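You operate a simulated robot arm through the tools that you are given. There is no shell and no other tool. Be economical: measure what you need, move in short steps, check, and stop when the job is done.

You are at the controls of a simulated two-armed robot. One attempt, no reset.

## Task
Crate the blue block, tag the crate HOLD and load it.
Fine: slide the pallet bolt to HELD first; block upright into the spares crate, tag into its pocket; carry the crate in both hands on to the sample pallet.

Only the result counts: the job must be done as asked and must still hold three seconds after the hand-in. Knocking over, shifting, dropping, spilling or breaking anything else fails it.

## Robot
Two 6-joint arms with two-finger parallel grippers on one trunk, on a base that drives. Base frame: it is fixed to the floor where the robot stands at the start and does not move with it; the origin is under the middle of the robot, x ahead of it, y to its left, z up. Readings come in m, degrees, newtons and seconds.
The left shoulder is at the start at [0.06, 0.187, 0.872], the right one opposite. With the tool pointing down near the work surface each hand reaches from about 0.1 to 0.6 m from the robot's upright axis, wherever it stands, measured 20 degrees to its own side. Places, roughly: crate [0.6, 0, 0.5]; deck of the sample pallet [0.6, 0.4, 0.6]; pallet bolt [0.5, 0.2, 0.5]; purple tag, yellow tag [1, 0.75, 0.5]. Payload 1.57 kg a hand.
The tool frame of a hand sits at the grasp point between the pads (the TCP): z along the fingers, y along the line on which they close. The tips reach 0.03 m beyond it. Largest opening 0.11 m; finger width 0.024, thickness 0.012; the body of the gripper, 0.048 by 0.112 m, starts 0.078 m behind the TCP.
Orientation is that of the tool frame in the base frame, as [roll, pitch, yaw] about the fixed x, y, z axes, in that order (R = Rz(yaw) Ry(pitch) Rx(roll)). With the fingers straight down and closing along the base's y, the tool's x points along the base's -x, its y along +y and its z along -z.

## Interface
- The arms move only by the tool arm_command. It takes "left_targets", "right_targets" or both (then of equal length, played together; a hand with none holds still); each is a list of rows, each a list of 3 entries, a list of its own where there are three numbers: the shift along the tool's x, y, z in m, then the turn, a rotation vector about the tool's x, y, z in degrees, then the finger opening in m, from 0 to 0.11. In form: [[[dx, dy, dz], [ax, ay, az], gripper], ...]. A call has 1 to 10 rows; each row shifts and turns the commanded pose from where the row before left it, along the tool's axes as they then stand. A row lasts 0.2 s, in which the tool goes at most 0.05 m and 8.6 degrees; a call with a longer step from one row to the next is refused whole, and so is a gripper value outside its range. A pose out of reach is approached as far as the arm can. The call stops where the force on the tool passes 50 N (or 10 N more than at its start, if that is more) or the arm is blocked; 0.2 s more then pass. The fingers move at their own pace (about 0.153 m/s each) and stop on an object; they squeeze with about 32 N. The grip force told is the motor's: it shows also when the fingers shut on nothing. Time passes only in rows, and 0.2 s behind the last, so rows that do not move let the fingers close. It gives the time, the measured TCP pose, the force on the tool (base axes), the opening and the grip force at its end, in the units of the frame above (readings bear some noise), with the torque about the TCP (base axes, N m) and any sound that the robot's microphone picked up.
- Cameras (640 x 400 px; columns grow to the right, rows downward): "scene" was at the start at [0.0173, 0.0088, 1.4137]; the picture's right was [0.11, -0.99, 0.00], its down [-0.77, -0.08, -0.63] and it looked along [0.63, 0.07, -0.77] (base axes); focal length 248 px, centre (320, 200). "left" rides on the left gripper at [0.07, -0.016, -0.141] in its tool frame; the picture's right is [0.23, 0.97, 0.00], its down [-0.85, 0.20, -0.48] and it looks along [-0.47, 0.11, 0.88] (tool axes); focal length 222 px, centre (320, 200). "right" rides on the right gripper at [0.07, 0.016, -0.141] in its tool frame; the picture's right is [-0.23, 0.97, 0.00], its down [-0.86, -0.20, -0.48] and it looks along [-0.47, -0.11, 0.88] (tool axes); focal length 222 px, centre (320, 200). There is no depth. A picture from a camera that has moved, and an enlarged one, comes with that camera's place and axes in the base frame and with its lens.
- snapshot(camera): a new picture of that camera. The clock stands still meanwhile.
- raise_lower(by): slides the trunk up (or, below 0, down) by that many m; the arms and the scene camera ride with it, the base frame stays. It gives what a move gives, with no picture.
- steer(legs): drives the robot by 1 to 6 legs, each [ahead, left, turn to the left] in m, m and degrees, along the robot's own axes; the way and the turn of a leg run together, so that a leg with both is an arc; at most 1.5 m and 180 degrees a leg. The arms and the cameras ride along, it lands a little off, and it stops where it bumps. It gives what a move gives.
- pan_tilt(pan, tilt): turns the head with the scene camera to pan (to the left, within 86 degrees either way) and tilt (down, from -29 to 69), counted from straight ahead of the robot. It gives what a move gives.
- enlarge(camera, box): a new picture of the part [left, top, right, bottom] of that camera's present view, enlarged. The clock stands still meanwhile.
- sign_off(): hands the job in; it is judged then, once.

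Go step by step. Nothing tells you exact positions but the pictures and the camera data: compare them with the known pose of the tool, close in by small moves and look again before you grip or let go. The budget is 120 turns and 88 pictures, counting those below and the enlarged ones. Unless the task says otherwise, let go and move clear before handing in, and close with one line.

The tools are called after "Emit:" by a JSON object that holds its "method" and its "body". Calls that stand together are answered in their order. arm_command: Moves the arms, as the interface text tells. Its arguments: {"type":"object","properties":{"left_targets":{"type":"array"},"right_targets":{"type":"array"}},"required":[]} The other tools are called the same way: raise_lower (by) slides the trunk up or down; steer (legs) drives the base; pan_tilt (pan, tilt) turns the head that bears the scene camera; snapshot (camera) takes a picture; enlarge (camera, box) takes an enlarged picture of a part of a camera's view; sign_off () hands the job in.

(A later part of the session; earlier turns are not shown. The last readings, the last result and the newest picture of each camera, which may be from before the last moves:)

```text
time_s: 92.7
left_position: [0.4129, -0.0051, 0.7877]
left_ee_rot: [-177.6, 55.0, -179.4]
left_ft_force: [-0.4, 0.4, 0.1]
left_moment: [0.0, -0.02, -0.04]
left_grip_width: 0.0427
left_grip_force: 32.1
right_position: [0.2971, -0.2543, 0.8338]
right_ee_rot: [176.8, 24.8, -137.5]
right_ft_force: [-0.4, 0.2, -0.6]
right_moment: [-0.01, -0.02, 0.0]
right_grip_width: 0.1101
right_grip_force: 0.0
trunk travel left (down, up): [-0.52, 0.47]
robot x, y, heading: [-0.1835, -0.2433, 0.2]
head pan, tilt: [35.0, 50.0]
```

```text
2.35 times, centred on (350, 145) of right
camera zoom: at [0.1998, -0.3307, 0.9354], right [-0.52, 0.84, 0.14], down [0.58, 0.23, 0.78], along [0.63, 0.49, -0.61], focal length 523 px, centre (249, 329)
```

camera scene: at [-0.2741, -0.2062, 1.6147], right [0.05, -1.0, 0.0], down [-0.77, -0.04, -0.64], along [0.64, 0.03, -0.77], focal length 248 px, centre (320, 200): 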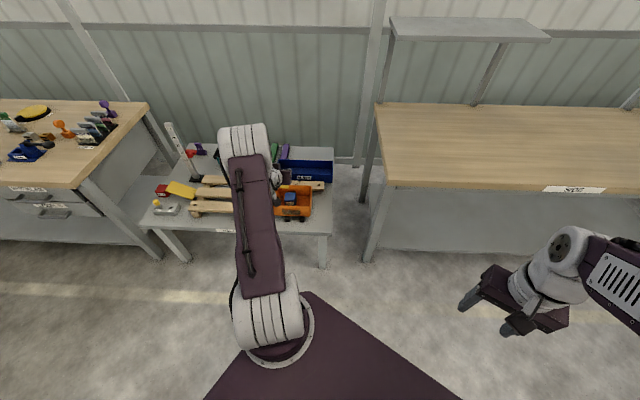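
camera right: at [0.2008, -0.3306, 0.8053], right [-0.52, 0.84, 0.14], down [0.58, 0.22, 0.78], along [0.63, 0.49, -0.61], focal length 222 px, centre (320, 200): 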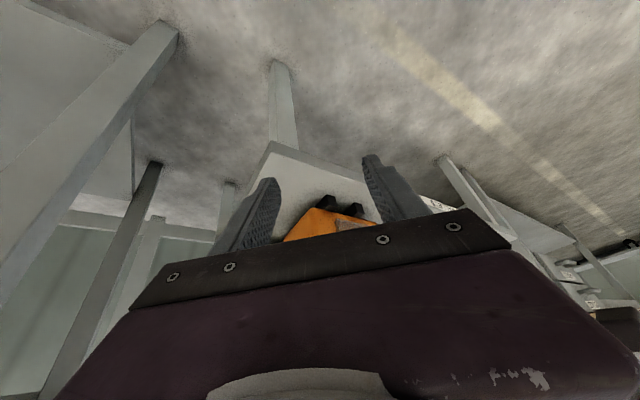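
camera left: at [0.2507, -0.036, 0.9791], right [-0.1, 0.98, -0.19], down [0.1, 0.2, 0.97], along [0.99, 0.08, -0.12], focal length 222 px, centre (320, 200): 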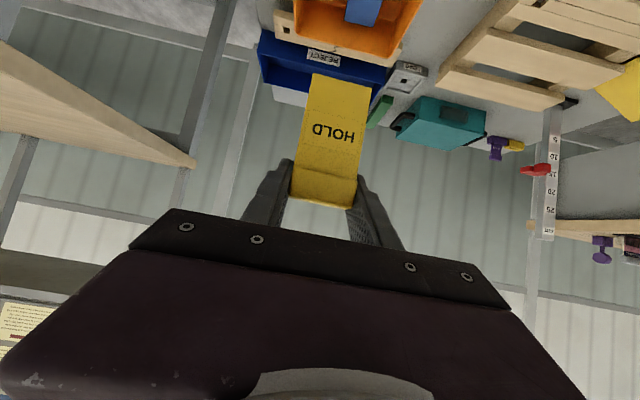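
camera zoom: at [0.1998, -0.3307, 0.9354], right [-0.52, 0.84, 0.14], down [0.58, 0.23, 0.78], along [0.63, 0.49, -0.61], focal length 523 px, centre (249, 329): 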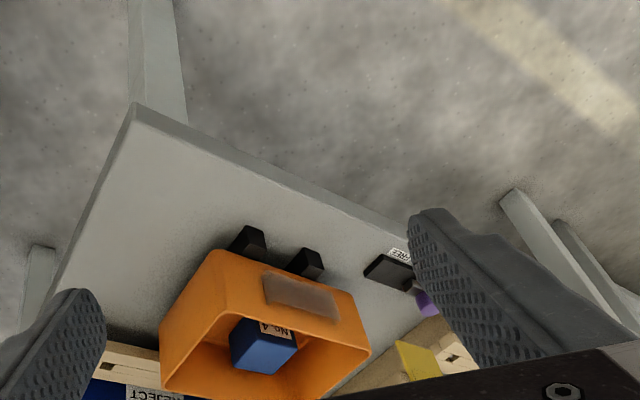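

Triangulated: the pocket mouth is at x≈0.498, y centre -0.022, z≈0.60, depth to z≈0.56. I'll straighten the left tool, shift the robot right and ahead a bit, and lower the trunk to bring the tag bottom just above.

Emit:
{"method": "arm_command", "body": {"left_targets": [[[0, 0, 0], [-1.9, 0, 0.4], 0.03]]}}

Emit:
{"method": "steer", "body": {"legs": [[0.05, -0.018, 0]]}}

Emit:
{"method": "raise_lower", "body": {"by": -0.04}}

Emit:
{"method": "enlarge", "body": {"camera": "right", "box": [230, 90, 470, 240]}}

Emit:
{"method": "snapshot", "body": {"camera": "left"}}

```text
time_s: 93.0
left_position: [0.414, -0.0043, 0.7873]
left_ee_rot: [-177.6, 55.0, -179.3]
left_ft_force: [-0.8, -0.4, 0.5]
left_moment: [-0.02, 0.01, 0.02]
left_grip_width: 0.0428
left_grip_force: 32.3
right_position: [0.2963, -0.2548, 0.8356]
right_ee_rot: [176.9, 24.8, -137.6]
right_ft_force: [0.3, 0.0, -0.2]
right_moment: [0.0, 0.0, -0.04]
right_grip_width: 0.11
right_grip_force: 0.1
trunk travel left (down, up): [-0.52, 0.47]
robot x, y, heading: [-0.1834, -0.242, -0.2]
head pan, tilt: [35.0, 50.0]
```

```text
time_s: 94.0
left_position: [0.4631, -0.0224, 0.786]
left_ee_rot: [-177.7, 54.9, -179.4]
left_ft_force: [1.0, -0.3, -0.7]
left_moment: [0.02, -0.02, 0.05]
left_grip_width: 0.0426
left_grip_force: 32.0
right_position: [0.3471, -0.2718, 0.8344]
right_ee_rot: [176.7, 24.7, -137.6]
right_ft_force: [0.4, -0.2, 0.2]
right_moment: [0.02, 0.0, 0.05]
right_grip_width: 0.1098
right_grip_force: 0.1
trunk travel left (down, up): [-0.52, 0.47]
robot x, y, heading: [-0.1357, -0.2572, -0.1]
head pan, tilt: [35.0, 50.0]
```

```text
time_s: 94.8
left_position: [0.4632, -0.0229, 0.7471]
left_ee_rot: [-177.6, 55.0, -179.5]
left_ft_force: [-0.6, -0.2, -1.0]
left_moment: [0.02, 0.02, -0.01]
left_grip_width: 0.0429
left_grip_force: 32.4
right_position: [0.3455, -0.2739, 0.796]
right_ee_rot: [176.9, 24.8, -137.5]
right_ft_force: [-0.2, 0.7, -0.1]
right_moment: [-0.05, 0.0, 0.02]
right_grip_width: 0.11
right_grip_force: 0.1
trunk travel left (down, up): [-0.48, 0.51]
robot x, y, heading: [-0.135, -0.261, 0.1]
head pan, tilt: [35.0, 50.0]
```

```text
2.67 times, centred on (350, 165) of right
camera zoom: at [0.2494, -0.3482, 0.895], right [-0.52, 0.84, 0.14], down [0.58, 0.23, 0.78], along [0.63, 0.49, -0.61], focal length 592 px, centre (240, 293)
```

zoom: 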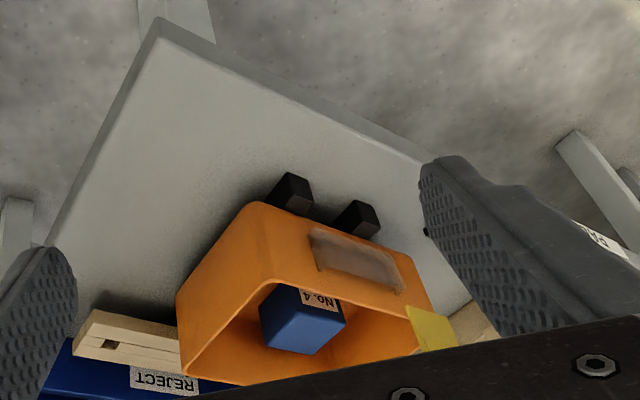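

```text
35 pictures are left
camera left: at [0.3061, -0.0339, 0.7713], right [-0.11, 0.97, -0.21], down [0.1, 0.22, 0.97], along [0.99, 0.08, -0.12], focal length 222 px, centre (320, 200)
```

left: 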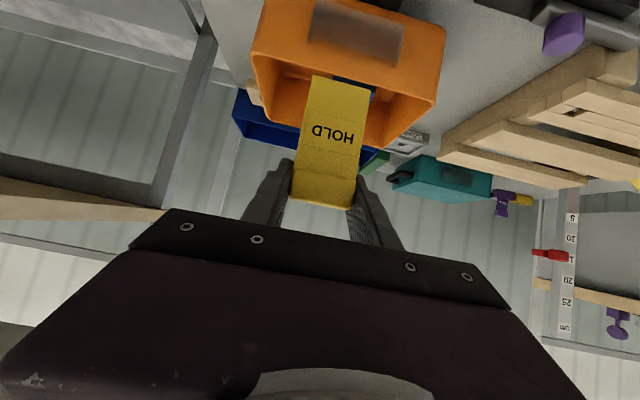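

Tag bottom's front face is at x≈0.455, z≈0.666 (0.081 below the TCP). I need +0.047 in x and to come down; moving base and trunk.

Emit:
{"method": "steer", "body": {"legs": [[0.042, 0.004, 0]]}}

Emit:
{"method": "raise_lower", "body": {"by": -0.035}}

Emit:
{"method": "enlarge", "body": {"camera": "right", "box": [320, 110, 440, 240]}}

Emit:
{"method": "enlarge", "body": {"camera": "left", "box": [230, 0, 450, 140]}}

```text
time_s: 95.7
left_position: [0.5058, -0.0191, 0.7475]
left_ee_rot: [-177.6, 55.0, -179.4]
left_ft_force: [1.5, -0.7, -0.2]
left_moment: [0.01, -0.01, -0.01]
left_grip_width: 0.0426
left_grip_force: 31.6
right_position: [0.3893, -0.2687, 0.7946]
right_ee_rot: [176.8, 24.8, -137.8]
right_ft_force: [-1.0, 0.4, 0.0]
right_moment: [0.04, 0.08, 0.0]
right_grip_width: 0.1098
right_grip_force: 0.0
trunk travel left (down, up): [-0.48, 0.51]
robot x, y, heading: [-0.0932, -0.2561, 0.0]
head pan, tilt: [35.0, 50.0]
```

```text
time_s: 96.5
left_position: [0.5045, -0.019, 0.7132]
left_ee_rot: [-177.7, 55.0, -179.4]
left_ft_force: [-0.2, -0.1, -0.1]
left_moment: [-0.01, 0.01, 0.0]
left_grip_width: 0.0429
left_grip_force: 32.0
right_position: [0.3894, -0.2691, 0.7611]
right_ee_rot: [176.9, 24.8, -137.6]
right_ft_force: [0.0, -0.3, 0.9]
right_moment: [0.02, 0.0, 0.0]
right_grip_width: 0.1101
right_grip_force: 0.2
trunk travel left (down, up): [-0.445, 0.545]
robot x, y, heading: [-0.0918, -0.2556, 0.3]
head pan, tilt: [35.0, 50.0]
```

```text
3.08 times, centred on (380, 175) of right
camera zoom: at [0.2917, -0.3445, 0.8599], right [-0.52, 0.84, 0.14], down [0.58, 0.22, 0.78], along [0.63, 0.49, -0.61], focal length 684 px, centre (135, 277)
```

zoom: 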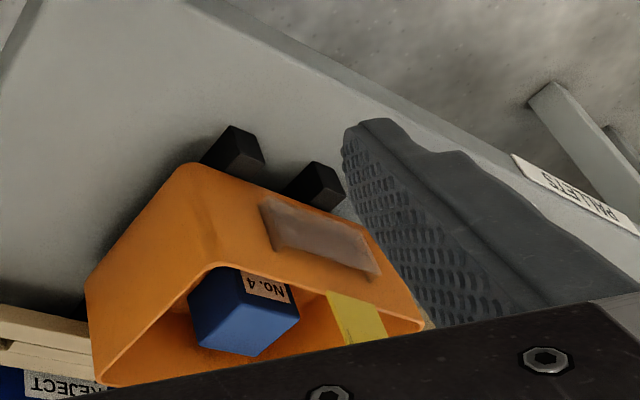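

```text
2.86 times, centred on (340, 70) of left
camera zoom: at [0.3485, -0.0301, 0.7363], right [-0.11, 0.97, -0.21], down [0.1, 0.22, 0.97], along [0.99, 0.08, -0.12], focal length 635 px, centre (263, 571)
```

zoom: 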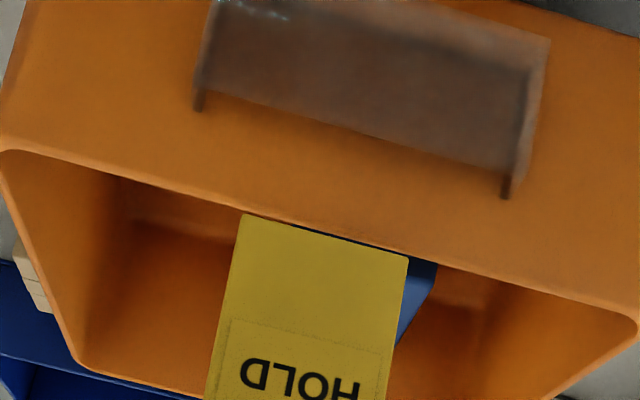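

The pocket is a clear plate with side rails, about 7–8 mm off the crate wall; its mouth at x≈0.503, z≈0.594. The tag's front face is at x 0.498, bottom z 0.63. I'll move +6 mm in x, lower 2 cm and check.

Emit:
{"method": "arm_command", "body": {"left_targets": [[[-0.0034, 0, 0.0049], [0, 0, 0], 0.03], [[0, 0, 0], [0, 0, 0], 0.03]]}}

Emit:
{"method": "raise_lower", "body": {"by": -0.02}}

Emit:
{"method": "enlarge", "body": {"camera": "left", "box": [230, 0, 450, 140]}}

Emit:
{"method": "enlarge", "body": {"camera": "right", "box": [370, 150, 450, 240]}}

```text
time_s: 97.1
left_position: [0.5114, -0.0195, 0.7126]
left_ee_rot: [-177.7, 54.9, -179.4]
left_ft_force: [-0.1, 0.6, -0.1]
left_moment: [0.02, 0.03, 0.02]
left_grip_width: 0.0426
left_grip_force: 32.3
right_position: [0.3884, -0.2685, 0.7607]
right_ee_rot: [176.9, 24.8, -137.6]
right_ft_force: [0.7, -0.7, 0.7]
right_moment: [0.01, 0.0, -0.02]
right_grip_width: 0.1099
right_grip_force: 0.0
trunk travel left (down, up): [-0.445, 0.545]
robot x, y, heading: [-0.0915, -0.2573, 0.0]
head pan, tilt: [35.0, 50.0]
```

```text
time_s: 97.8
left_position: [0.5111, -0.0189, 0.6899]
left_ee_rot: [-177.6, 55.0, -179.4]
left_ft_force: [0.2, -0.3, -0.6]
left_moment: [-0.05, -0.02, 0.0]
left_grip_width: 0.0427
left_grip_force: 31.9
right_position: [0.3891, -0.2691, 0.7405]
right_ee_rot: [176.9, 24.8, -137.6]
right_ft_force: [0.3, 0.7, 0.4]
right_moment: [0.0, 0.01, 0.0]
right_grip_width: 0.11
right_grip_force: 0.0
trunk travel left (down, up): [-0.425, 0.565]
robot x, y, heading: [-0.0955, -0.2548, 0.1]
head pan, tilt: [35.0, 50.0]
```

```text
2.86 times, centred on (340, 70) of left
camera zoom: at [0.3548, -0.0305, 0.7158], right [-0.11, 0.97, -0.21], down [0.1, 0.22, 0.97], along [0.99, 0.08, -0.12], focal length 635 px, centre (263, 571)
```

zoom: 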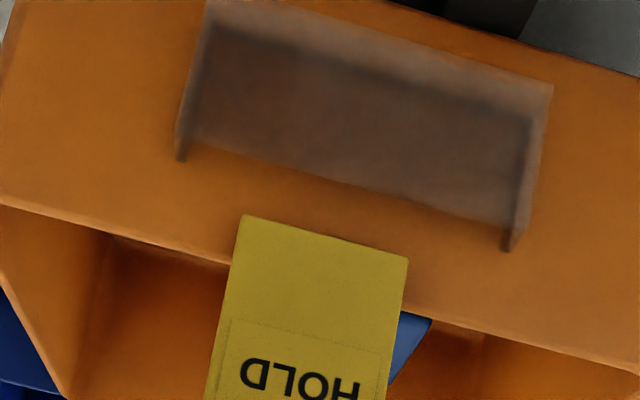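

```text
4.44 times, centred on (410, 195) of right
camera zoom: at [0.2918, -0.3445, 0.8399], right [-0.52, 0.84, 0.14], down [0.58, 0.22, 0.78], along [0.63, 0.49, -0.61], focal length 987 px, centre (-80, 222)
```

zoom: 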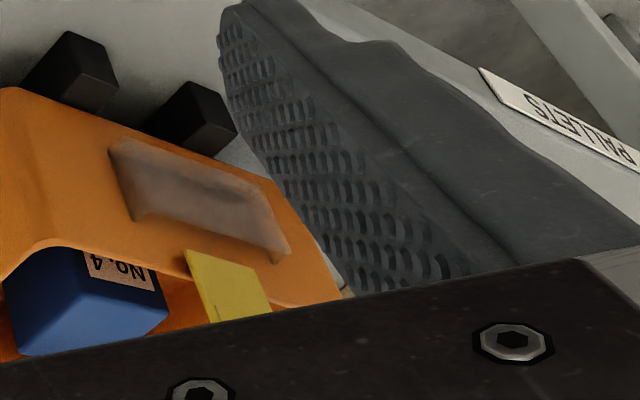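

The tag's front is about 4 mm behind the plate's edge — nearly in line with the slot. I'll ease 1 mm back and lower by the arm to just into the mouth.

Emit:
{"method": "arm_command", "body": {"left_targets": [[[0.0006, 0.002, -0.0008], [0, 0, 0], 0.03], [[0.0058, 0, 0.004], [0, 0, 0], 0.03], [[0.0058, 0, 0.004], [0, 0, 0], 0.03], [[0, 0, 0], [0, 0, 0], 0.03]]}}

Emit:
{"method": "enlarge", "body": {"camera": "left", "box": [250, 30, 410, 130]}}

```text
time_s: 98.8
left_position: [0.5109, -0.0167, 0.6786]
left_ee_rot: [-177.3, 54.9, -179.2]
left_ft_force: [-0.6, 0.0, -0.5]
left_moment: [-0.01, 0.02, 0.02]
left_grip_width: 0.0425
left_grip_force: 32.3
right_position: [0.3878, -0.2687, 0.74]
right_ee_rot: [176.9, 24.8, -137.6]
right_ft_force: [0.2, 0.6, 0.5]
right_moment: [-0.01, -0.01, -0.02]
right_grip_width: 0.1103
right_grip_force: 0.1
trunk travel left (down, up): [-0.425, 0.565]
robot x, y, heading: [-0.0935, -0.2574, 0.1]
head pan, tilt: [35.0, 50.0]
```

```text
4.00 times, centred on (330, 80) of left
camera zoom: at [0.3541, -0.0292, 0.7024], right [-0.11, 0.97, -0.21], down [0.1, 0.22, 0.97], along [0.99, 0.08, -0.13], focal length 888 px, centre (280, 680)
```

zoom: 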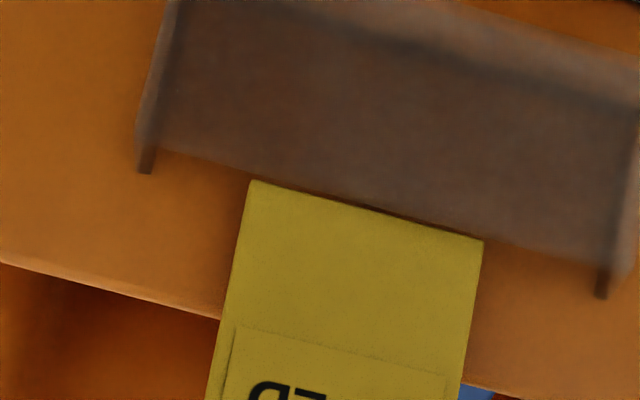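

The tag bottom is right at the mouth, in the slot between plate and wall. Lowering slowly further.

Emit:
{"method": "arm_command", "body": {"left_targets": [[[0.0041, 0, 0.0028], [0, 0, 0], 0.03], [[0.0041, 0, 0.0028], [0, 0, 0], 0.03], [[0, 0, 0], [0, 0, 0], 0.03]]}}

Emit:
{"method": "enlarge", "body": {"camera": "left", "box": [250, 30, 410, 130]}}

```text
time_s: 99.6
left_position: [0.5111, -0.0179, 0.6676]
left_ee_rot: [-176.8, 54.8, -178.8]
left_ft_force: [0.5, -0.1, -0.4]
left_moment: [-0.02, -0.03, -0.01]
left_grip_width: 0.0429
left_grip_force: 32.6
right_position: [0.3885, -0.269, 0.74]
right_ee_rot: [176.9, 24.7, -137.6]
right_ft_force: [-0.9, -0.1, 0.9]
right_moment: [-0.05, -0.01, 0.03]
right_grip_width: 0.1099
right_grip_force: 0.1
trunk travel left (down, up): [-0.425, 0.565]
robot x, y, heading: [-0.0938, -0.2559, 0.1]
head pan, tilt: [35.0, 50.0]
```

```text
4.00 times, centred on (330, 80) of left
camera zoom: at [0.3547, -0.029, 0.6927], right [-0.11, 0.97, -0.22], down [0.11, 0.23, 0.97], along [0.99, 0.08, -0.13], focal length 888 px, centre (280, 680)
```

zoom: 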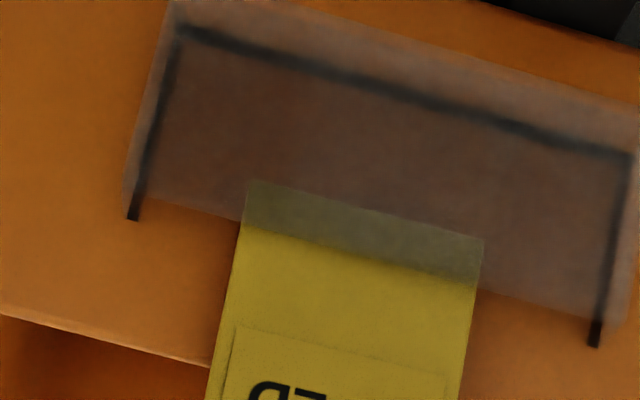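

The tag bottom is now inside the pocket (seen tinted behind the plate), no force. I'll continue with the trunk, 2 cm.

Emit:
{"method": "raise_lower", "body": {"by": -0.018}}

Emit:
{"method": "enlarge", "body": {"camera": "left", "box": [250, 30, 410, 130]}}

```text
time_s: 100.2
left_position: [0.511, -0.0179, 0.6498]
left_ee_rot: [-176.9, 54.7, -178.8]
left_ft_force: [0.4, 0.2, -0.7]
left_moment: [-0.01, 0.02, 0.03]
left_grip_width: 0.0427
left_grip_force: 31.9
right_position: [0.3895, -0.2677, 0.721]
right_ee_rot: [176.9, 24.8, -137.6]
right_ft_force: [-0.4, 0.3, 0.3]
right_moment: [0.03, -0.01, -0.02]
right_grip_width: 0.11
right_grip_force: 0.1
trunk travel left (down, up): [-0.407, 0.583]
robot x, y, heading: [-0.0932, -0.2568, 0.1]
head pan, tilt: [35.0, 50.0]
```

```text
4.00 times, centred on (330, 80) of left
camera zoom: at [0.3545, -0.0291, 0.6748], right [-0.11, 0.97, -0.22], down [0.11, 0.23, 0.97], along [0.99, 0.08, -0.13], focal length 888 px, centre (280, 680)
```

zoom: 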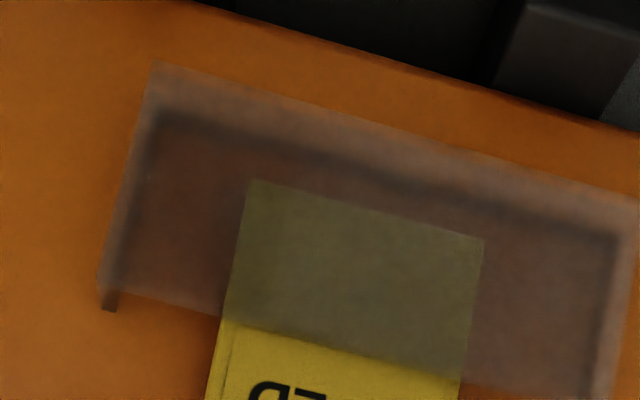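

About 8 mm remain to the pocket floor. I'll lower by small arm steps until contact.

Emit:
{"method": "arm_command", "body": {"left_targets": [[[0.0033, 0, 0.0023], [0, 0, 0], 0.03], [[0.0025, 0, 0.0017], [0, 0, 0], 0.03], [[0.0016, 0, 0.0011], [0, 0, 0], 0.03], [[0, 0, 0], [0, 0, 0], 0.03]]}}

Emit:
{"method": "enlarge", "body": {"camera": "left", "box": [250, 30, 410, 130]}}

```text
time_s: 101.2
left_position: [0.51, -0.0181, 0.6416]
left_ee_rot: [-176.3, 54.9, -178.5]
left_ft_force: [0.4, 0.5, -0.6]
left_moment: [0.04, -0.02, -0.03]
left_grip_width: 0.0427
left_grip_force: 31.7
right_position: [0.3881, -0.268, 0.7223]
right_ee_rot: [177.0, 24.8, -137.6]
right_ft_force: [-0.3, -0.2, -0.7]
right_moment: [-0.02, -0.02, 0.02]
right_grip_width: 0.11
right_grip_force: 0.0
trunk travel left (down, up): [-0.407, 0.583]
robot x, y, heading: [-0.0954, -0.2556, -0.2]
head pan, tilt: [35.0, 50.0]
```

```text
4.00 times, centred on (330, 80) of left
camera zoom: at [0.3546, -0.0293, 0.6664], right [-0.11, 0.97, -0.22], down [0.11, 0.23, 0.97], along [0.99, 0.08, -0.13], focal length 888 px, centre (280, 680)
```

zoom: 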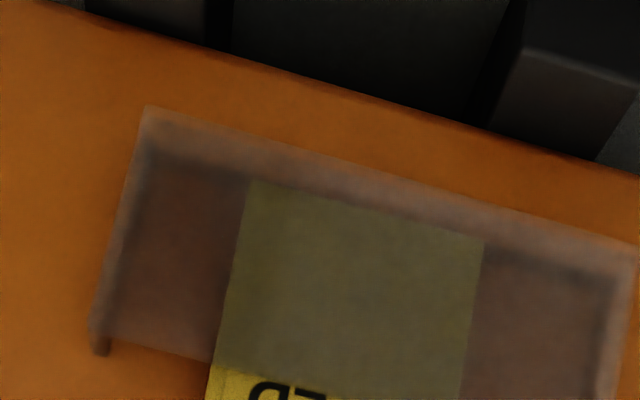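

The tag bottom is practically on the pocket floor. I'll lower a last 2 mm, release and withdraw along the fingers.

Emit:
{"method": "arm_command", "body": {"left_targets": [[[0.0016, 0, 0.0011], [0, 0, 0], 0.03], [[0, 0, 0], [0, 0, 0], 0.065], [[0, 0, 0], [0, 0, 0], 0.065], [[0, 0, -0.02], [0, 0, 0], 0.065], [[0, 0, -0.04], [0, 0, 0], 0.065], [[0, 0, -0.04], [0, 0, 0], 0.065]]}}

Emit:
{"method": "snapshot", "body": {"camera": "left"}}

```text
time_s: 102.6
left_position: [0.4324, -0.0088, 0.706]
left_ee_rot: [-175.7, 54.6, -178.2]
left_ft_force: [0.1, 0.3, -0.5]
left_moment: [0.0, -0.02, 0.04]
left_grip_width: 0.065
left_grip_force: 0.0
left hand out of reach, approached as far as the arm can: row 5
right_position: [0.3883, -0.2682, 0.7231]
right_ee_rot: [176.9, 24.8, -137.6]
right_ft_force: [-0.4, 0.0, 0.1]
right_moment: [-0.01, -0.01, 0.01]
right_grip_width: 0.1101
right_grip_force: 0.1
trunk travel left (down, up): [-0.407, 0.583]
robot x, y, heading: [-0.0891, -0.2583, -0.0]
head pan, tilt: [35.0, 50.0]
```

```text
26 pictures are left
camera left: at [0.2766, -0.02, 0.7312], right [-0.11, 0.97, -0.23], down [0.11, 0.24, 0.97], along [0.99, 0.08, -0.13], focal length 222 px, centre (320, 200)
```

left: 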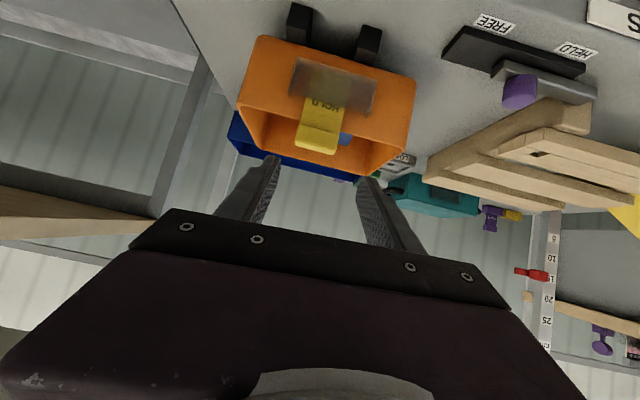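

The HOLD tag stands in its pocket. Next I straighten both tools to point down for gripping the crate's side walls.

Emit:
{"method": "raise_lower", "body": {"by": 0.1}}

Emit:
{"method": "steer", "body": {"legs": [[-0.1, 0, 0]]}}

Emit:
{"method": "arm_command", "body": {"left_targets": [[[0, 0, 0], [0, 7.8, 0], 0.065], [[0, 0, 0], [0, 7.8, 0], 0.065], [[0, 0, 0], [0, 7.8, 0], 0.065], [[0, 0, 0], [0, 7.8, 0], 0.065], [[0, 0, 0], [0, 7.8, 0], 0.065], [[0, 0, 0], [0, 7.8, 0], 0.065], [[0, 0, 0], [0, 7.8, 0], 0.065], [[0, 0, 0], [0, 0, 0], 0.065]], "right_targets": [[[0, 0, 0], [0, 8.2, 0], 0.065], [[0, 0, 0], [0, 8.2, 0], 0.065], [[0, 0, 0], [0, 8.2, 0], 0.065], [[0, 0, 0], [0, 0, 8.5], 0.065], [[0, 0, 0], [0, 0, 8.5], 0.065], [[0, 0, 0], [0, 0, 8.5], 0.065], [[0, 0, 0], [0, 0, 8.5], 0.065], [[0, 0, 0], [0, 0, 8.4], 0.065]]}}

```text
time_s: 103.9
left_position: [0.4334, -0.0101, 0.8058]
left_ee_rot: [-175.9, 54.6, -178.2]
left_ft_force: [0.4, 0.5, 0.4]
left_moment: [-0.04, 0.0, 0.0]
left_grip_width: 0.065
left_grip_force: 0.0
right_position: [0.3875, -0.2687, 0.8218]
right_ee_rot: [176.9, 24.8, -137.7]
right_ft_force: [-0.2, -0.4, -0.1]
right_moment: [0.01, -0.03, 0.01]
right_grip_width: 0.1098
right_grip_force: 0.0
trunk travel left (down, up): [-0.507, 0.483]
robot x, y, heading: [-0.0907, -0.2557, 0.1]
head pan, tilt: [35.0, 50.0]
```

```text
time_s: 105.1
left_position: [0.3325, -0.0083, 0.805]
left_ee_rot: [-175.9, 54.6, -178.2]
left_ft_force: [-0.3, 0.0, 0.0]
left_moment: [0.0, 0.0, -0.04]
left_grip_width: 0.0648
left_grip_force: 0.0
right_position: [0.2871, -0.269, 0.823]
right_ee_rot: [176.9, 24.9, -137.6]
right_ft_force: [0.0, 0.0, -0.5]
right_moment: [0.02, -0.06, 0.02]
right_grip_width: 0.1098
right_grip_force: 0.1
trunk travel left (down, up): [-0.507, 0.483]
robot x, y, heading: [-0.1907, -0.258, 0.0]
head pan, tilt: [35.0, 50.0]
```

```text
time_s: 106.9
left_position: [0.3349, -0.0278, 0.8068]
left_ee_rot: [-173.8, 12.6, 177.4]
left_ft_force: [-0.3, -0.1, 0.3]
left_moment: [-0.04, 0.05, -0.01]
left_grip_width: 0.0651
left_grip_force: 0.1
left hand out of reach, approached as far as the arm can: row 3, 4, 5
right_position: [0.2868, -0.269, 0.822]
right_ee_rot: [177.8, -1.6, -178.8]
right_ft_force: [0.0, 0.4, 1.0]
right_moment: [0.0, -0.03, 0.01]
right_grip_width: 0.0649
right_grip_force: 0.0
trunk travel left (down, up): [-0.507, 0.483]
robot x, y, heading: [-0.1928, -0.2543, 0.3]
head pan, tilt: [35.0, 50.0]
```

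Emit:
{"method": "arm_command", "body": {"left_targets": [[[0, 0, 0], [-6.2, 0, 0], 0.065], [[0, 0, 0], [0, 6.3, 0], 0.065], [[0, 0, 0], [0, 6.3, 0], 0.065], [[0, 0, 0], [0, 0, -2.6], 0.065], [[0, 0.04, 0], [0, 0, 0], 0.065], [[0, 0.04, 0], [0, 0, 0], 0.065]], "right_targets": [[[0, 0, 0], [2.2, 0, 0], 0.065], [[0, 0, 0], [0, -1.6, 0], 0.065], [[0, 0, 0], [0, 0, 1.2], 0.065], [[0, 0, 0], [0, 0, 0], 0.065], [[0, 0, 0], [0, 0, 0], 0.065], [[0, 0, 0], [0, 0, 0], 0.065]]}}

Emit:
{"method": "steer", "body": {"legs": [[0, 0.245, 0]]}}

Emit:
{"method": "pan_tilt", "body": {"pan": 0, "tilt": 45}}

Emit:
{"method": "snapshot", "body": {"camera": "scene"}}

```text
time_s: 108.3
left_position: [0.3353, 0.0523, 0.8076]
left_ee_rot: [180.0, 0.0, -180.0]
left_ft_force: [-0.9, -0.3, 0.3]
left_moment: [-0.05, -0.01, 0.04]
left_grip_width: 0.0649
left_grip_force: 0.1
right_position: [0.2879, -0.2677, 0.8226]
right_ee_rot: [-180.0, -0.1, -179.8]
right_ft_force: [0.4, 0.9, 0.6]
right_moment: [0.0, -0.04, 0.01]
right_grip_width: 0.0649
right_grip_force: 0.1
trunk travel left (down, up): [-0.507, 0.483]
robot x, y, heading: [-0.1909, -0.2552, 0.2]
head pan, tilt: [35.0, 50.0]
```

```text
time_s: 110.1
left_position: [0.334, 0.2984, 0.8069]
left_ee_rot: [179.9, 0.1, -179.9]
left_ft_force: [0.1, 0.7, -0.2]
left_moment: [-0.02, 0.01, 0.01]
left_grip_width: 0.0649
left_grip_force: 0.0
right_position: [0.2875, -0.0227, 0.8226]
right_ee_rot: [179.9, -0.1, -179.9]
right_ft_force: [-0.2, -0.1, 0.6]
right_moment: [-0.01, 0.01, 0.01]
right_grip_width: 0.065
right_grip_force: 0.0
trunk travel left (down, up): [-0.507, 0.483]
robot x, y, heading: [-0.1913, -0.0063, 0.1]
head pan, tilt: [35.0, 50.0]
```

```text
time_s: 111.1
left_position: [0.3354, 0.2968, 0.8064]
left_ee_rot: [180.0, 0.2, 180.0]
left_ft_force: [-1.0, -0.1, 0.3]
left_moment: [-0.03, -0.04, -0.04]
left_grip_width: 0.0649
left_grip_force: 0.0
right_position: [0.2877, -0.0236, 0.8217]
right_ee_rot: [-179.9, -0.2, -179.8]
right_ft_force: [0.0, 0.1, -0.6]
right_moment: [0.04, -0.01, 0.02]
right_grip_width: 0.065
right_grip_force: 0.1
trunk travel left (down, up): [-0.507, 0.483]
robot x, y, heading: [-0.1959, -0.01, -0.1]
head pan, tilt: [0.0, 45.0]
```

```text
25 pictures are left
camera scene: at [-0.1702, -0.0092, 1.4286], right [0.0, -1.0, 0.0], down [-0.71, 0.0, -0.71], along [0.71, 0.0, -0.71], focal length 248 px, centre (320, 200)
```

scene: 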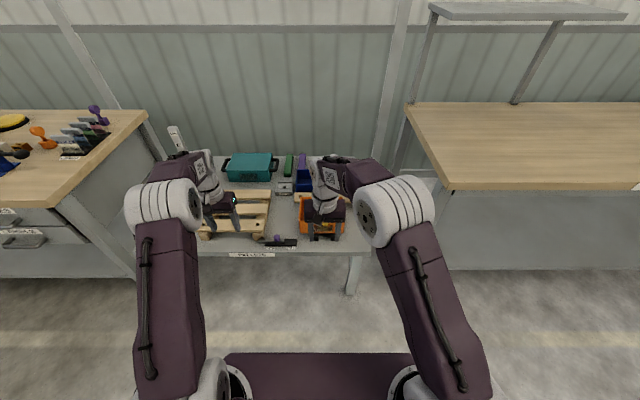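

I'll bring the hands to the two wall positions (y≈0.09 and -0.115), equal x, then drive forward over the crate.

Emit:
{"method": "arm_command", "body": {"left_targets": [[[0.007, -0.041, 0], [0, 0, 0], 0.07], [[0.007, -0.041, 0], [0, 0, 0], 0.07], [[0.007, -0.041, 0], [0, 0, 0], 0.07], [[0.007, -0.041, 0], [0, 0, 0], 0.07], [[0.007, -0.041, 0], [0, 0, 0], 0.07]], "right_targets": [[[-0.0025, -0.018, -0.003], [0, 0, 0], 0.07], [[-0.0025, -0.018, 0.003], [0, 0, 0], 0.07], [[-0.0025, -0.018, 0.003], [0, 0, 0], 0.07], [[-0.0025, -0.018, 0.006], [0, 0, 0], 0.07], [[-0.0025, -0.018, 0.006], [0, 0, 0], 0.07]]}}

Emit:
{"method": "steer", "body": {"legs": [[0.27, 0, 0]]}}

Emit:
{"method": "snapshot", "body": {"camera": "left"}}

Emit:
{"method": "snapshot", "body": {"camera": "right"}}

```text
time_s: 112.3
left_position: [0.2995, 0.0925, 0.8071]
left_ee_rot: [179.9, 0.1, 180.0]
left_ft_force: [-0.6, -1.1, 0.5]
left_moment: [0.0, 0.02, 0.0]
left_grip_width: 0.07
left_grip_force: 0.1
right_position: [0.3014, -0.1135, 0.8082]
right_ee_rot: [179.8, 0.0, -180.0]
right_ft_force: [0.5, -1.7, 0.6]
right_moment: [0.04, 0.01, -0.01]
right_grip_width: 0.0701
right_grip_force: 0.1
trunk travel left (down, up): [-0.507, 0.483]
robot x, y, heading: [-0.1923, -0.0131, -0.1]
head pan, tilt: [0.0, 45.0]
```

```text
time_s: 114.2
left_position: [0.5668, 0.0939, 0.8057]
left_ee_rot: [180.0, 0.1, -180.0]
left_ft_force: [0.9, -0.2, -0.2]
left_moment: [-0.01, 0.0, 0.0]
left_grip_width: 0.0699
left_grip_force: 0.0
right_position: [0.5678, -0.1126, 0.8079]
right_ee_rot: [-179.9, -0.2, -179.9]
right_ft_force: [0.5, -0.1, -0.7]
right_moment: [-0.03, 0.03, 0.0]
right_grip_width: 0.0699
right_grip_force: 0.1
trunk travel left (down, up): [-0.507, 0.483]
robot x, y, heading: [0.0716, -0.0138, -0.2]
head pan, tilt: [0.0, 45.0]
```

```text
24 pictures are left
camera left: at [0.4963, 0.0781, 0.9465], right [-0.23, 0.97, 0.0], down [0.85, 0.2, 0.48], along [0.47, 0.11, -0.88], focal length 222 px, centre (320, 200)
```

left: 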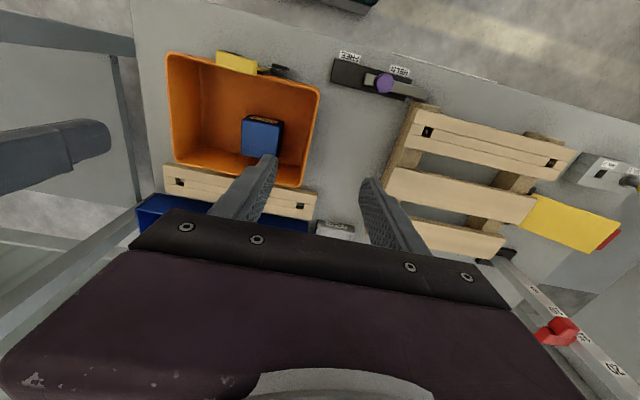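

```text
23 pictures are left
camera right: at [0.4995, -0.0958, 0.9493], right [0.23, 0.97, 0.0], down [0.86, -0.2, 0.48], along [0.46, -0.11, -0.88], focal length 222 px, centre (320, 200)
```

right: 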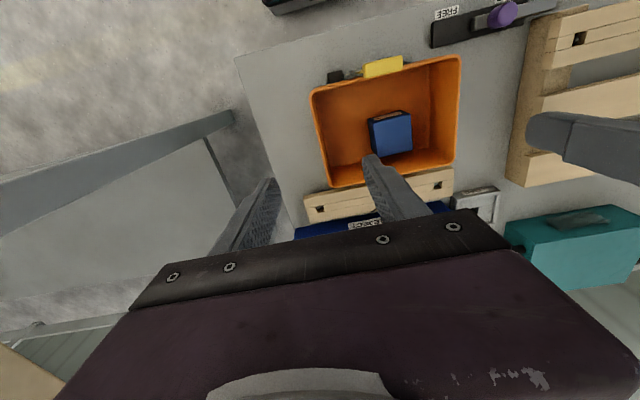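

The crate rim spans y -0.114..0.081, x≈0.513..0.656; the block's edges are clear. I'll align the hands on the side walls with narrow openings and descend to just above the rim.

Emit:
{"method": "arm_command", "body": {"left_targets": [[[-0.009, -0.008, 0.03], [0, 0, 0], 0.038], [[-0.009, -0.008, 0.03], [0, 0, 0], 0.038], [[0, 0, 0.03], [0, 0, 0], 0.038], [[0, 0, 0.03], [0, 0, 0], 0.038], [[0, 0, 0], [0, 0, 0], 0.038]], "right_targets": [[[-0.009, 0.001, 0.03], [0, 0, 0], 0.038], [[-0.009, 0.001, 0.03], [0, 0, 0], 0.038], [[0, 0, 0.03], [0, 0, 0], 0.038], [[0, 0, 0.032], [0, 0, 0], 0.038], [[0, 0, 0], [0, 0, 0], 0.038]]}}

Emit:
{"method": "snapshot", "body": {"camera": "left"}}

Emit:
{"method": "snapshot", "body": {"camera": "right"}}

```text
time_s: 115.4
left_position: [0.5823, 0.0802, 0.6871]
left_ee_rot: [-179.9, 0.2, 180.0]
left_ft_force: [-0.2, 0.6, 0.3]
left_moment: [-0.03, -0.02, 0.0]
left_grip_width: 0.0378
left_grip_force: 0.0
right_position: [0.5885, -0.1091, 0.6847]
right_ee_rot: [-180.0, -0.1, -179.9]
right_ft_force: [-0.8, -0.6, 0.4]
right_moment: [0.0, -0.07, -0.01]
right_grip_width: 0.038
right_grip_force: 0.0
trunk travel left (down, up): [-0.507, 0.483]
robot x, y, heading: [0.0753, -0.0103, -0.0]
head pan, tilt: [0.0, 45.0]
```

```text
22 pictures are left
camera left: at [0.5123, 0.0627, 0.8274], right [-0.23, 0.97, 0.0], down [0.85, 0.2, 0.48], along [0.47, 0.11, -0.88], focal length 222 px, centre (320, 200)
```

left: 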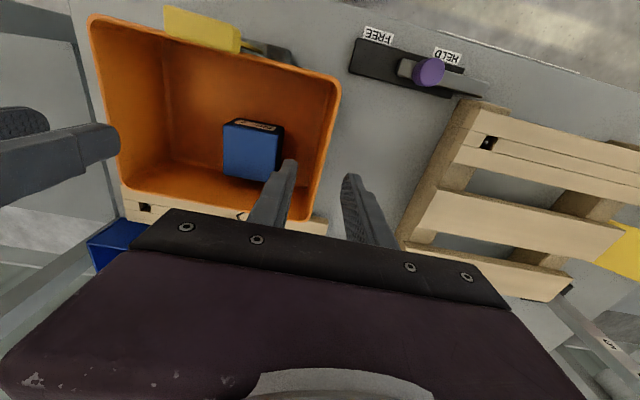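

```text
21 pictures are left
camera right: at [0.5184, -0.0926, 0.8258], right [0.23, 0.97, 0.0], down [0.86, -0.2, 0.48], along [0.46, -0.11, -0.88], focal length 222 px, centre (320, 200)
```

right: 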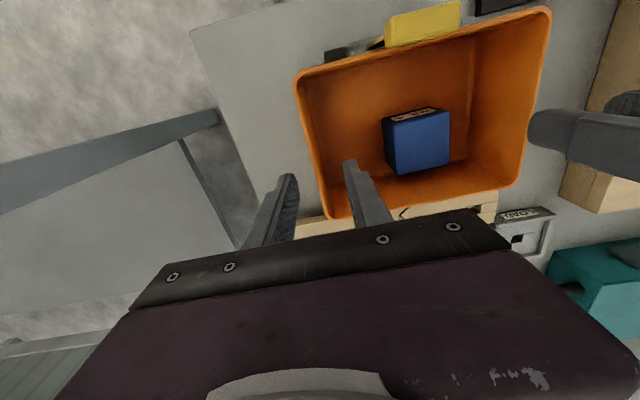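

Both walls lie between the finger pairs. I'll nudge the left hand 4 mm and descend 8 cm.

Emit:
{"method": "arm_command", "body": {"left_targets": [[[-0.002, -0.004, 0.02], [0, 0, 0], 0.038], [[0, 0, 0.03], [0, 0, 0], 0.038], [[0, 0, 0.03], [0, 0, 0], 0.038], [[0, 0, 0], [0, 0, 0], 0.038]], "right_targets": [[[0.002, -0.001, 0.02], [0, 0, 0], 0.038], [[0, 0, 0.03], [0, 0, 0], 0.038], [[0, 0, 0.03], [0, 0, 0], 0.038], [[0, 0, 0], [0, 0, 0], 0.038]]}}

Emit:
{"method": "snapshot", "body": {"camera": "left"}}

Emit:
{"method": "snapshot", "body": {"camera": "right"}}

```text
time_s: 116.4
left_position: [0.5858, 0.0743, 0.6073]
left_ee_rot: [-180.0, 0.2, -180.0]
left_ft_force: [-0.8, -0.3, -0.3]
left_moment: [0.01, -0.02, 0.03]
left_grip_width: 0.038
left_grip_force: 0.2
right_position: [0.5838, -0.1086, 0.6065]
right_ee_rot: [179.9, -0.1, -179.8]
right_ft_force: [-0.6, 0.2, -1.5]
right_moment: [0.03, -0.01, -0.02]
right_grip_width: 0.0378
right_grip_force: 0.1
trunk travel left (down, up): [-0.507, 0.483]
robot x, y, heading: [0.07, -0.0098, 0.1]
head pan, tilt: [0.0, 45.0]
```

```text
20 pictures are left
camera left: at [0.516, 0.0583, 0.7473], right [-0.23, 0.97, 0.0], down [0.85, 0.2, 0.48], along [0.47, 0.11, -0.88], focal length 222 px, centre (320, 200)
```

left: 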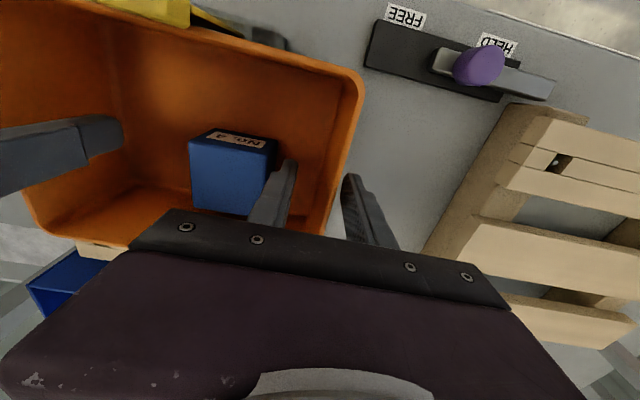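

```text
19 pictures are left
camera right: at [0.5151, -0.0928, 0.7468], right [0.23, 0.97, 0.0], down [0.86, -0.2, 0.48], along [0.46, -0.11, -0.88], focal length 222 px, centre (320, 200)
```

right: 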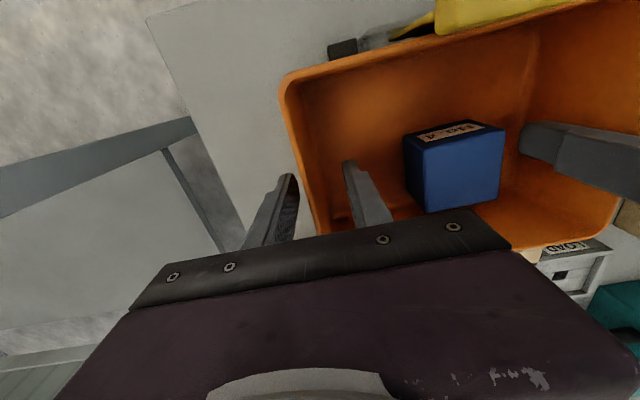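

Both walls are straddled. I'll lower another 8 mm and close both hands together.

Emit:
{"method": "arm_command", "body": {"left_targets": [[[0, 0, 0.008], [0, 0, 0], 0.038], [[0, 0, 0], [0, 0, 0], 0.015], [[0, 0, 0], [0, 0, 0], 0.0], [[0, 0, 0], [0, 0, 0], 0.0], [[0, 0, 0], [0, 0, 0], 0.0]], "right_targets": [[[0, 0, 0.008], [0, 0, 0], 0.038], [[0, 0, 0], [0, 0, 0], 0.015], [[0, 0, 0], [0, 0, 0], 0.0], [[0, 0, 0], [0, 0, 0], 0.0], [[0, 0, 0], [0, 0, 0], 0.0]]}}

```text
time_s: 117.2
left_position: [0.5862, 0.0798, 0.5981]
left_ee_rot: [179.6, 0.0, -179.9]
left_ft_force: [-1.7, 4.8, 1.3]
left_moment: [-0.98, -0.2, -0.15]
left_grip_width: 0.0037
left_grip_force: 24.2
right_position: [0.5833, -0.1162, 0.5982]
right_ee_rot: [-179.8, -0.2, -180.0]
right_ft_force: [-0.5, -5.4, 1.4]
right_moment: [0.89, -0.19, -0.02]
right_grip_width: 0.004
right_grip_force: 25.1
trunk travel left (down, up): [-0.507, 0.483]
robot x, y, heading: [0.07, -0.012, 0.1]
head pan, tilt: [0.0, 45.0]
stopped in row 4 (left hand): the force on the tool passed its limit (the readings are from after the stop); the commanded pose is now the measured one
```

Both walls are gripped (≈4 mm thick, 25 N). I'll lift with the trunk a little and check.

Emit:
{"method": "raise_lower", "body": {"by": 0.04}}

Emit:
{"method": "enlarge", "body": {"camera": "scene", "box": [220, 140, 420, 290]}}

```text
time_s: 118.0
left_position: [0.5865, 0.0798, 0.6382]
left_ee_rot: [179.6, -0.1, -179.9]
left_ft_force: [-0.6, 8.7, -3.1]
left_moment: [-1.0, 0.05, -0.13]
left_grip_width: 0.004
left_grip_force: 24.8
right_position: [0.5861, -0.1157, 0.6364]
right_ee_rot: [-179.6, -0.3, -180.0]
right_ft_force: [0.7, -8.5, -3.3]
right_moment: [0.86, -0.08, -0.05]
right_grip_width: 0.0039
right_grip_force: 24.6
trunk travel left (down, up): [-0.547, 0.443]
robot x, y, heading: [0.0773, -0.0087, 0.1]
head pan, tilt: [0.0, 45.0]
```

```text
2.67 times, centred on (320, 215) of scene
camera zoom: at [0.0976, -0.0095, 1.4685], right [0.0, -1.0, 0.0], down [-0.71, 0.0, -0.71], along [0.71, 0.0, -0.71], focal length 661 px, centre (320, 160)
```

zoom: 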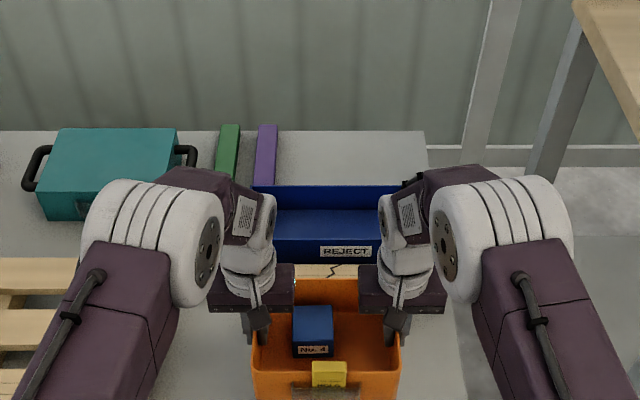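

The crate lifts level, about 3 N per hand. I'll raise 0.11 m more and drive left 0.40 m over the pallet.

Emit:
{"method": "raise_lower", "body": {"by": 0.12}}

Emit:
{"method": "steer", "body": {"legs": [[0.025, 0.2, 0], [0, 0.2, 0]]}}

Emit:
{"method": "snapshot", "body": {"camera": "scene"}}

Emit:
{"method": "snapshot", "body": {"camera": "left"}}

Emit:
{"method": "snapshot", "body": {"camera": "right"}}

```text
time_s: 119.5
left_position: [0.587, 0.0793, 0.7576]
left_ee_rot: [179.7, -0.1, -179.9]
left_ft_force: [-0.2, 15.6, -2.5]
left_moment: [-0.96, 0.05, -0.15]
left_grip_width: 0.0043
left_grip_force: 24.6
right_position: [0.5844, -0.1163, 0.7562]
right_ee_rot: [-179.7, -0.3, 179.9]
right_ft_force: [1.6, -16.4, -1.8]
right_moment: [0.89, -0.07, -0.06]
right_grip_width: 0.0036
right_grip_force: 24.5
trunk travel left (down, up): [-0.667, 0.323]
robot x, y, heading: [0.0765, -0.008, -0.2]
head pan, tilt: [0.0, 45.0]
```

```text
time_s: 122.3
left_position: [0.6121, 0.4816, 0.7577]
left_ee_rot: [179.7, -0.1, -179.8]
left_ft_force: [-0.4, 22.1, -2.9]
left_moment: [-0.88, -0.07, -0.11]
left_grip_width: 0.0041
left_grip_force: 24.2
right_position: [0.6096, 0.2865, 0.7564]
right_ee_rot: [-179.7, -0.2, -179.8]
right_ft_force: [1.1, -23.0, -2.5]
right_moment: [0.83, 0.05, -0.05]
right_grip_width: 0.0039
right_grip_force: 24.4
trunk travel left (down, up): [-0.667, 0.323]
robot x, y, heading: [0.1, 0.3885, 0.3]
head pan, tilt: [0.0, 45.0]
```

```text
17 pictures are left
camera scene: at [0.1222, 0.3925, 1.5886], right [0.0, -1.0, 0.0], down [-0.71, 0.0, -0.71], along [0.71, 0.0, -0.71], focal length 248 px, centre (320, 200)
```

scene: 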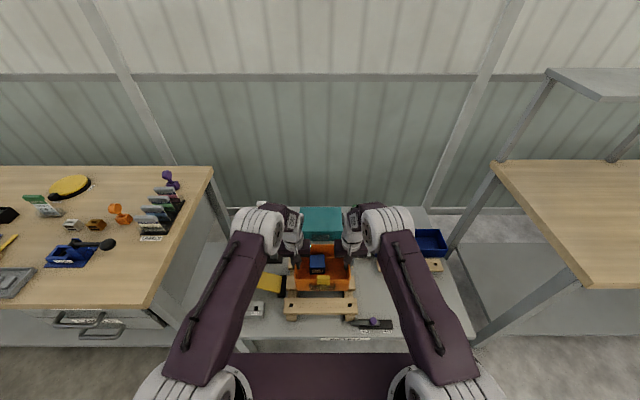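

```text
16 pictures are left
camera left: at [0.5422, 0.4654, 0.898], right [-0.23, 0.97, 0.01], down [0.86, 0.2, 0.48], along [0.46, 0.12, -0.88], focal length 222 px, centre (320, 200)
```

left: 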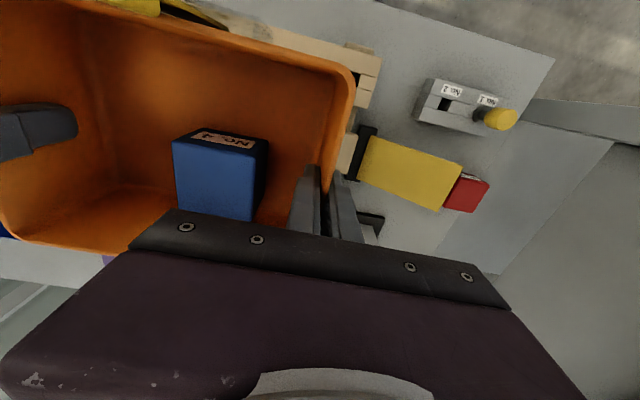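

```text
15 pictures are left
camera right: at [0.5408, 0.3038, 0.8984], right [0.23, 0.97, -0.01], down [0.86, -0.2, 0.48], along [0.46, -0.11, -0.88], focal length 222 px, centre (320, 200)
```

right: 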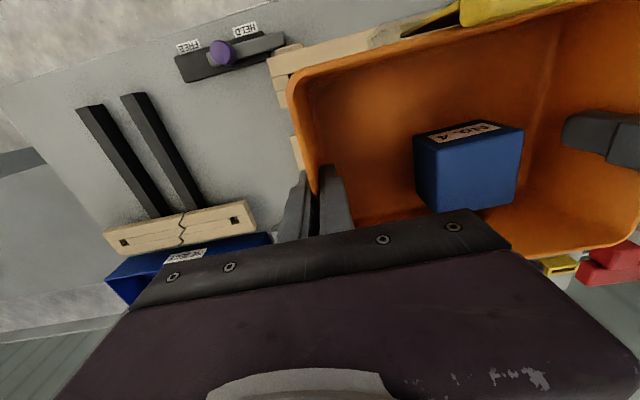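

The crate is over the pallet, centred at [0.61, 0.384]; it had stood on the two black rails, so its bottom is now at about z 0.68. I'll relieve the sideways load a little and lower 5 cm.

Emit:
{"method": "arm_command", "body": {"left_targets": [[[0, 0.001, 0], [0, 0, 0], 0.0], [[0, 0, 0], [0, 0, 0], 0.0]], "right_targets": [[[0, -0.001, 0], [0, 0, 0], 0.0], [[0, 0, 0], [0, 0, 0], 0.0]]}}

Emit:
{"method": "raise_lower", "body": {"by": -0.05}}

Emit:
{"method": "enlarge", "body": {"camera": "scene", "box": [230, 200, 410, 330]}}

```text
time_s: 123.0
left_position: [0.6113, 0.4835, 0.7571]
left_ee_rot: [179.7, 0.0, -179.8]
left_ft_force: [-0.2, -12.9, -2.9]
left_moment: [-0.83, 0.05, -0.06]
left_grip_width: 0.0037
left_grip_force: 24.8
right_position: [0.6101, 0.2869, 0.7581]
right_ee_rot: [-179.7, -0.3, -179.8]
right_ft_force: [0.1, 13.1, -2.1]
right_moment: [0.89, -0.06, 0.01]
right_grip_width: 0.0041
right_grip_force: 24.2
trunk travel left (down, up): [-0.667, 0.323]
robot x, y, heading: [0.0981, 0.3891, 0.5]
head pan, tilt: [0.0, 45.0]
```

```text
time_s: 123.9
left_position: [0.6113, 0.4824, 0.7085]
left_ee_rot: [179.7, 0.0, -179.9]
left_ft_force: [-0.2, -25.7, -3.2]
left_moment: [-0.81, -0.05, -0.04]
left_grip_width: 0.004
left_grip_force: 24.6
right_position: [0.6107, 0.2869, 0.7072]
right_ee_rot: [-179.7, -0.2, -179.9]
right_ft_force: [0.6, 26.4, -2.2]
right_moment: [0.87, 0.01, 0.04]
right_grip_width: 0.0042
right_grip_force: 24.4
trunk travel left (down, up): [-0.617, 0.373]
robot x, y, heading: [0.0987, 0.3899, 0.1]
head pan, tilt: [0.0, 45.0]
```

```text
3.08 times, centred on (320, 265) of scene
camera zoom: at [0.1218, 0.392, 1.5386], right [0.0, -1.0, 0.0], down [-0.71, 0.0, -0.71], along [0.71, 0.0, -0.71], focal length 763 px, centre (320, 0)
```

zoom: 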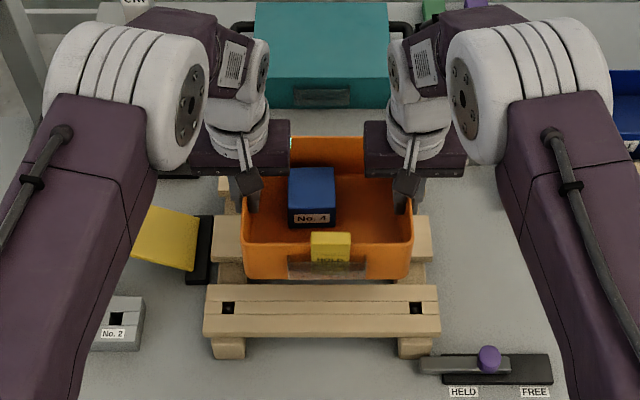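

The bolt shows its bar across the pallet foot. The crate is well over the deck, bottom at about z 0.63; I'll ease the sideways load and lower by small synchronized arm steps until contact.

Emit:
{"method": "arm_command", "body": {"left_targets": [[[0, -0.0005, 0.004], [0, 0, 0], 0.0], [[0, 0, 0.006], [0, 0, 0], 0.0], [[0, 0, 0.005], [0, 0, 0], 0.0], [[0, 0, 0], [0, 0, 0], 0.0]], "right_targets": [[[0, 0.0005, 0.004], [0, 0, 0], 0.0], [[0, 0, 0.006], [0, 0, 0], 0.0], [[0, 0, 0.005], [0, 0, 0], 0.0], [[0, 0, 0], [0, 0, 0], 0.0]]}}

```text
time_s: 124.9
left_position: [0.6113, 0.4822, 0.693]
left_ee_rot: [179.7, 0.0, -179.9]
left_ft_force: [0.7, -29.9, -5.4]
left_moment: [-0.53, -0.11, 0.04]
left_grip_width: 0.0042
left_grip_force: 24.0
right_position: [0.6096, 0.2853, 0.6905]
right_ee_rot: [-179.6, -0.2, -179.9]
right_ft_force: [-1.9, 29.4, 0.9]
right_moment: [1.03, 0.04, 0.18]
right_grip_width: 0.0039
right_grip_force: 24.7
trunk travel left (down, up): [-0.617, 0.373]
robot x, y, heading: [0.1012, 0.3908, -0.1]
head pan, tilt: [0.0, 45.0]
```

Emit:
{"method": "arm_command", "body": {"left_targets": [[[0, -0.0008, 0.003], [0, 0, 0], 0.0], [[0, 0, 0.004], [0, 0, 0], 0.0], [[0, 0, 0.004], [0, 0, 0], 0.0], [[0, 0, 0], [0, 0, 0], 0.0]], "right_targets": [[[0, 0.0008, 0.002], [0, 0, 0], 0.0], [[0, 0, 0.003], [0, 0, 0], 0.0], [[0, 0, 0.004], [0, 0, 0], 0.0], [[0, 0, 0], [0, 0, 0], 0.0]]}}

```text
time_s: 125.9
left_position: [0.6113, 0.4819, 0.6812]
left_ee_rot: [179.7, 0.0, -179.9]
left_ft_force: [-0.8, -21.9, 4.4]
left_moment: [-1.37, 0.53, -0.1]
left_grip_width: 0.004
left_grip_force: 24.8
right_position: [0.6096, 0.2863, 0.682]
right_ee_rot: [-179.6, -0.3, -179.8]
right_ft_force: [0.3, 21.6, -9.1]
right_moment: [0.04, -0.49, -0.02]
right_grip_width: 0.0042
right_grip_force: 24.9
trunk travel left (down, up): [-0.617, 0.373]
robot x, y, heading: [0.0985, 0.3935, 0.2]
head pan, tilt: [0.0, 45.0]
```

Emit:
{"method": "arm_command", "body": {"left_targets": [[[0, -0.0005, 0.003], [0, 0, 0], 0.0], [[0, 0, 0.003], [0, 0, 0], 0.0], [[0, 0, 0], [0, 0, 0], 0.0]], "right_targets": [[[0, 0.0005, 0.0038], [0, 0, 0], 0.0], [[0, 0, 0.003], [0, 0, 0], 0.0], [[0, 0, 0], [0, 0, 0], 0.0]]}}

```text
time_s: 126.7
left_position: [0.6122, 0.4814, 0.6756]
left_ee_rot: [179.5, -0.1, -179.9]
left_ft_force: [0.0, -10.7, -1.6]
left_moment: [-1.07, -0.4, -0.04]
left_grip_width: 0.004
left_grip_force: 24.6
right_position: [0.6095, 0.2864, 0.6759]
right_ee_rot: [-179.7, -0.4, -179.9]
right_ft_force: [0.4, 11.0, -3.7]
right_moment: [0.88, 0.39, 0.09]
right_grip_width: 0.0038
right_grip_force: 25.1
trunk travel left (down, up): [-0.617, 0.373]
robot x, y, heading: [0.0963, 0.3897, 0.1]
head pan, tilt: [0.0, 45.0]
```

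Still carrying the weight (no contact yet); continuing down.

Emit:
{"method": "arm_command", "body": {"left_targets": [[[0, 0, 0.003], [0, 0, 0], 0.0], [[0, 0, 0.003], [0, 0, 0], 0.0], [[0, 0, 0.003], [0, 0, 0], 0.0], [[0, 0, 0], [0, 0, 0], 0.0]], "right_targets": [[[0, 0, 0.003], [0, 0, 0], 0.0], [[0, 0, 0.003], [0, 0, 0], 0.0], [[0, 0, 0.003], [0, 0, 0], 0.0], [[0, 0, 0], [0, 0, 0], 0.0]]}}

```text
time_s: 127.7
left_position: [0.6113, 0.4817, 0.666]
left_ee_rot: [179.6, -0.1, -179.8]
left_ft_force: [0.2, -1.3, -0.1]
left_moment: [-1.19, -0.37, -0.1]
left_grip_width: 0.0041
left_grip_force: 24.3
right_position: [0.6099, 0.2855, 0.6667]
right_ee_rot: [-179.7, -0.4, -179.9]
right_ft_force: [0.1, 0.4, -4.1]
right_moment: [0.78, 0.35, 0.03]
right_grip_width: 0.0038
right_grip_force: 25.1
trunk travel left (down, up): [-0.617, 0.373]
robot x, y, heading: [0.1008, 0.3921, 0.2]
head pan, tilt: [0.0, 45.0]
```

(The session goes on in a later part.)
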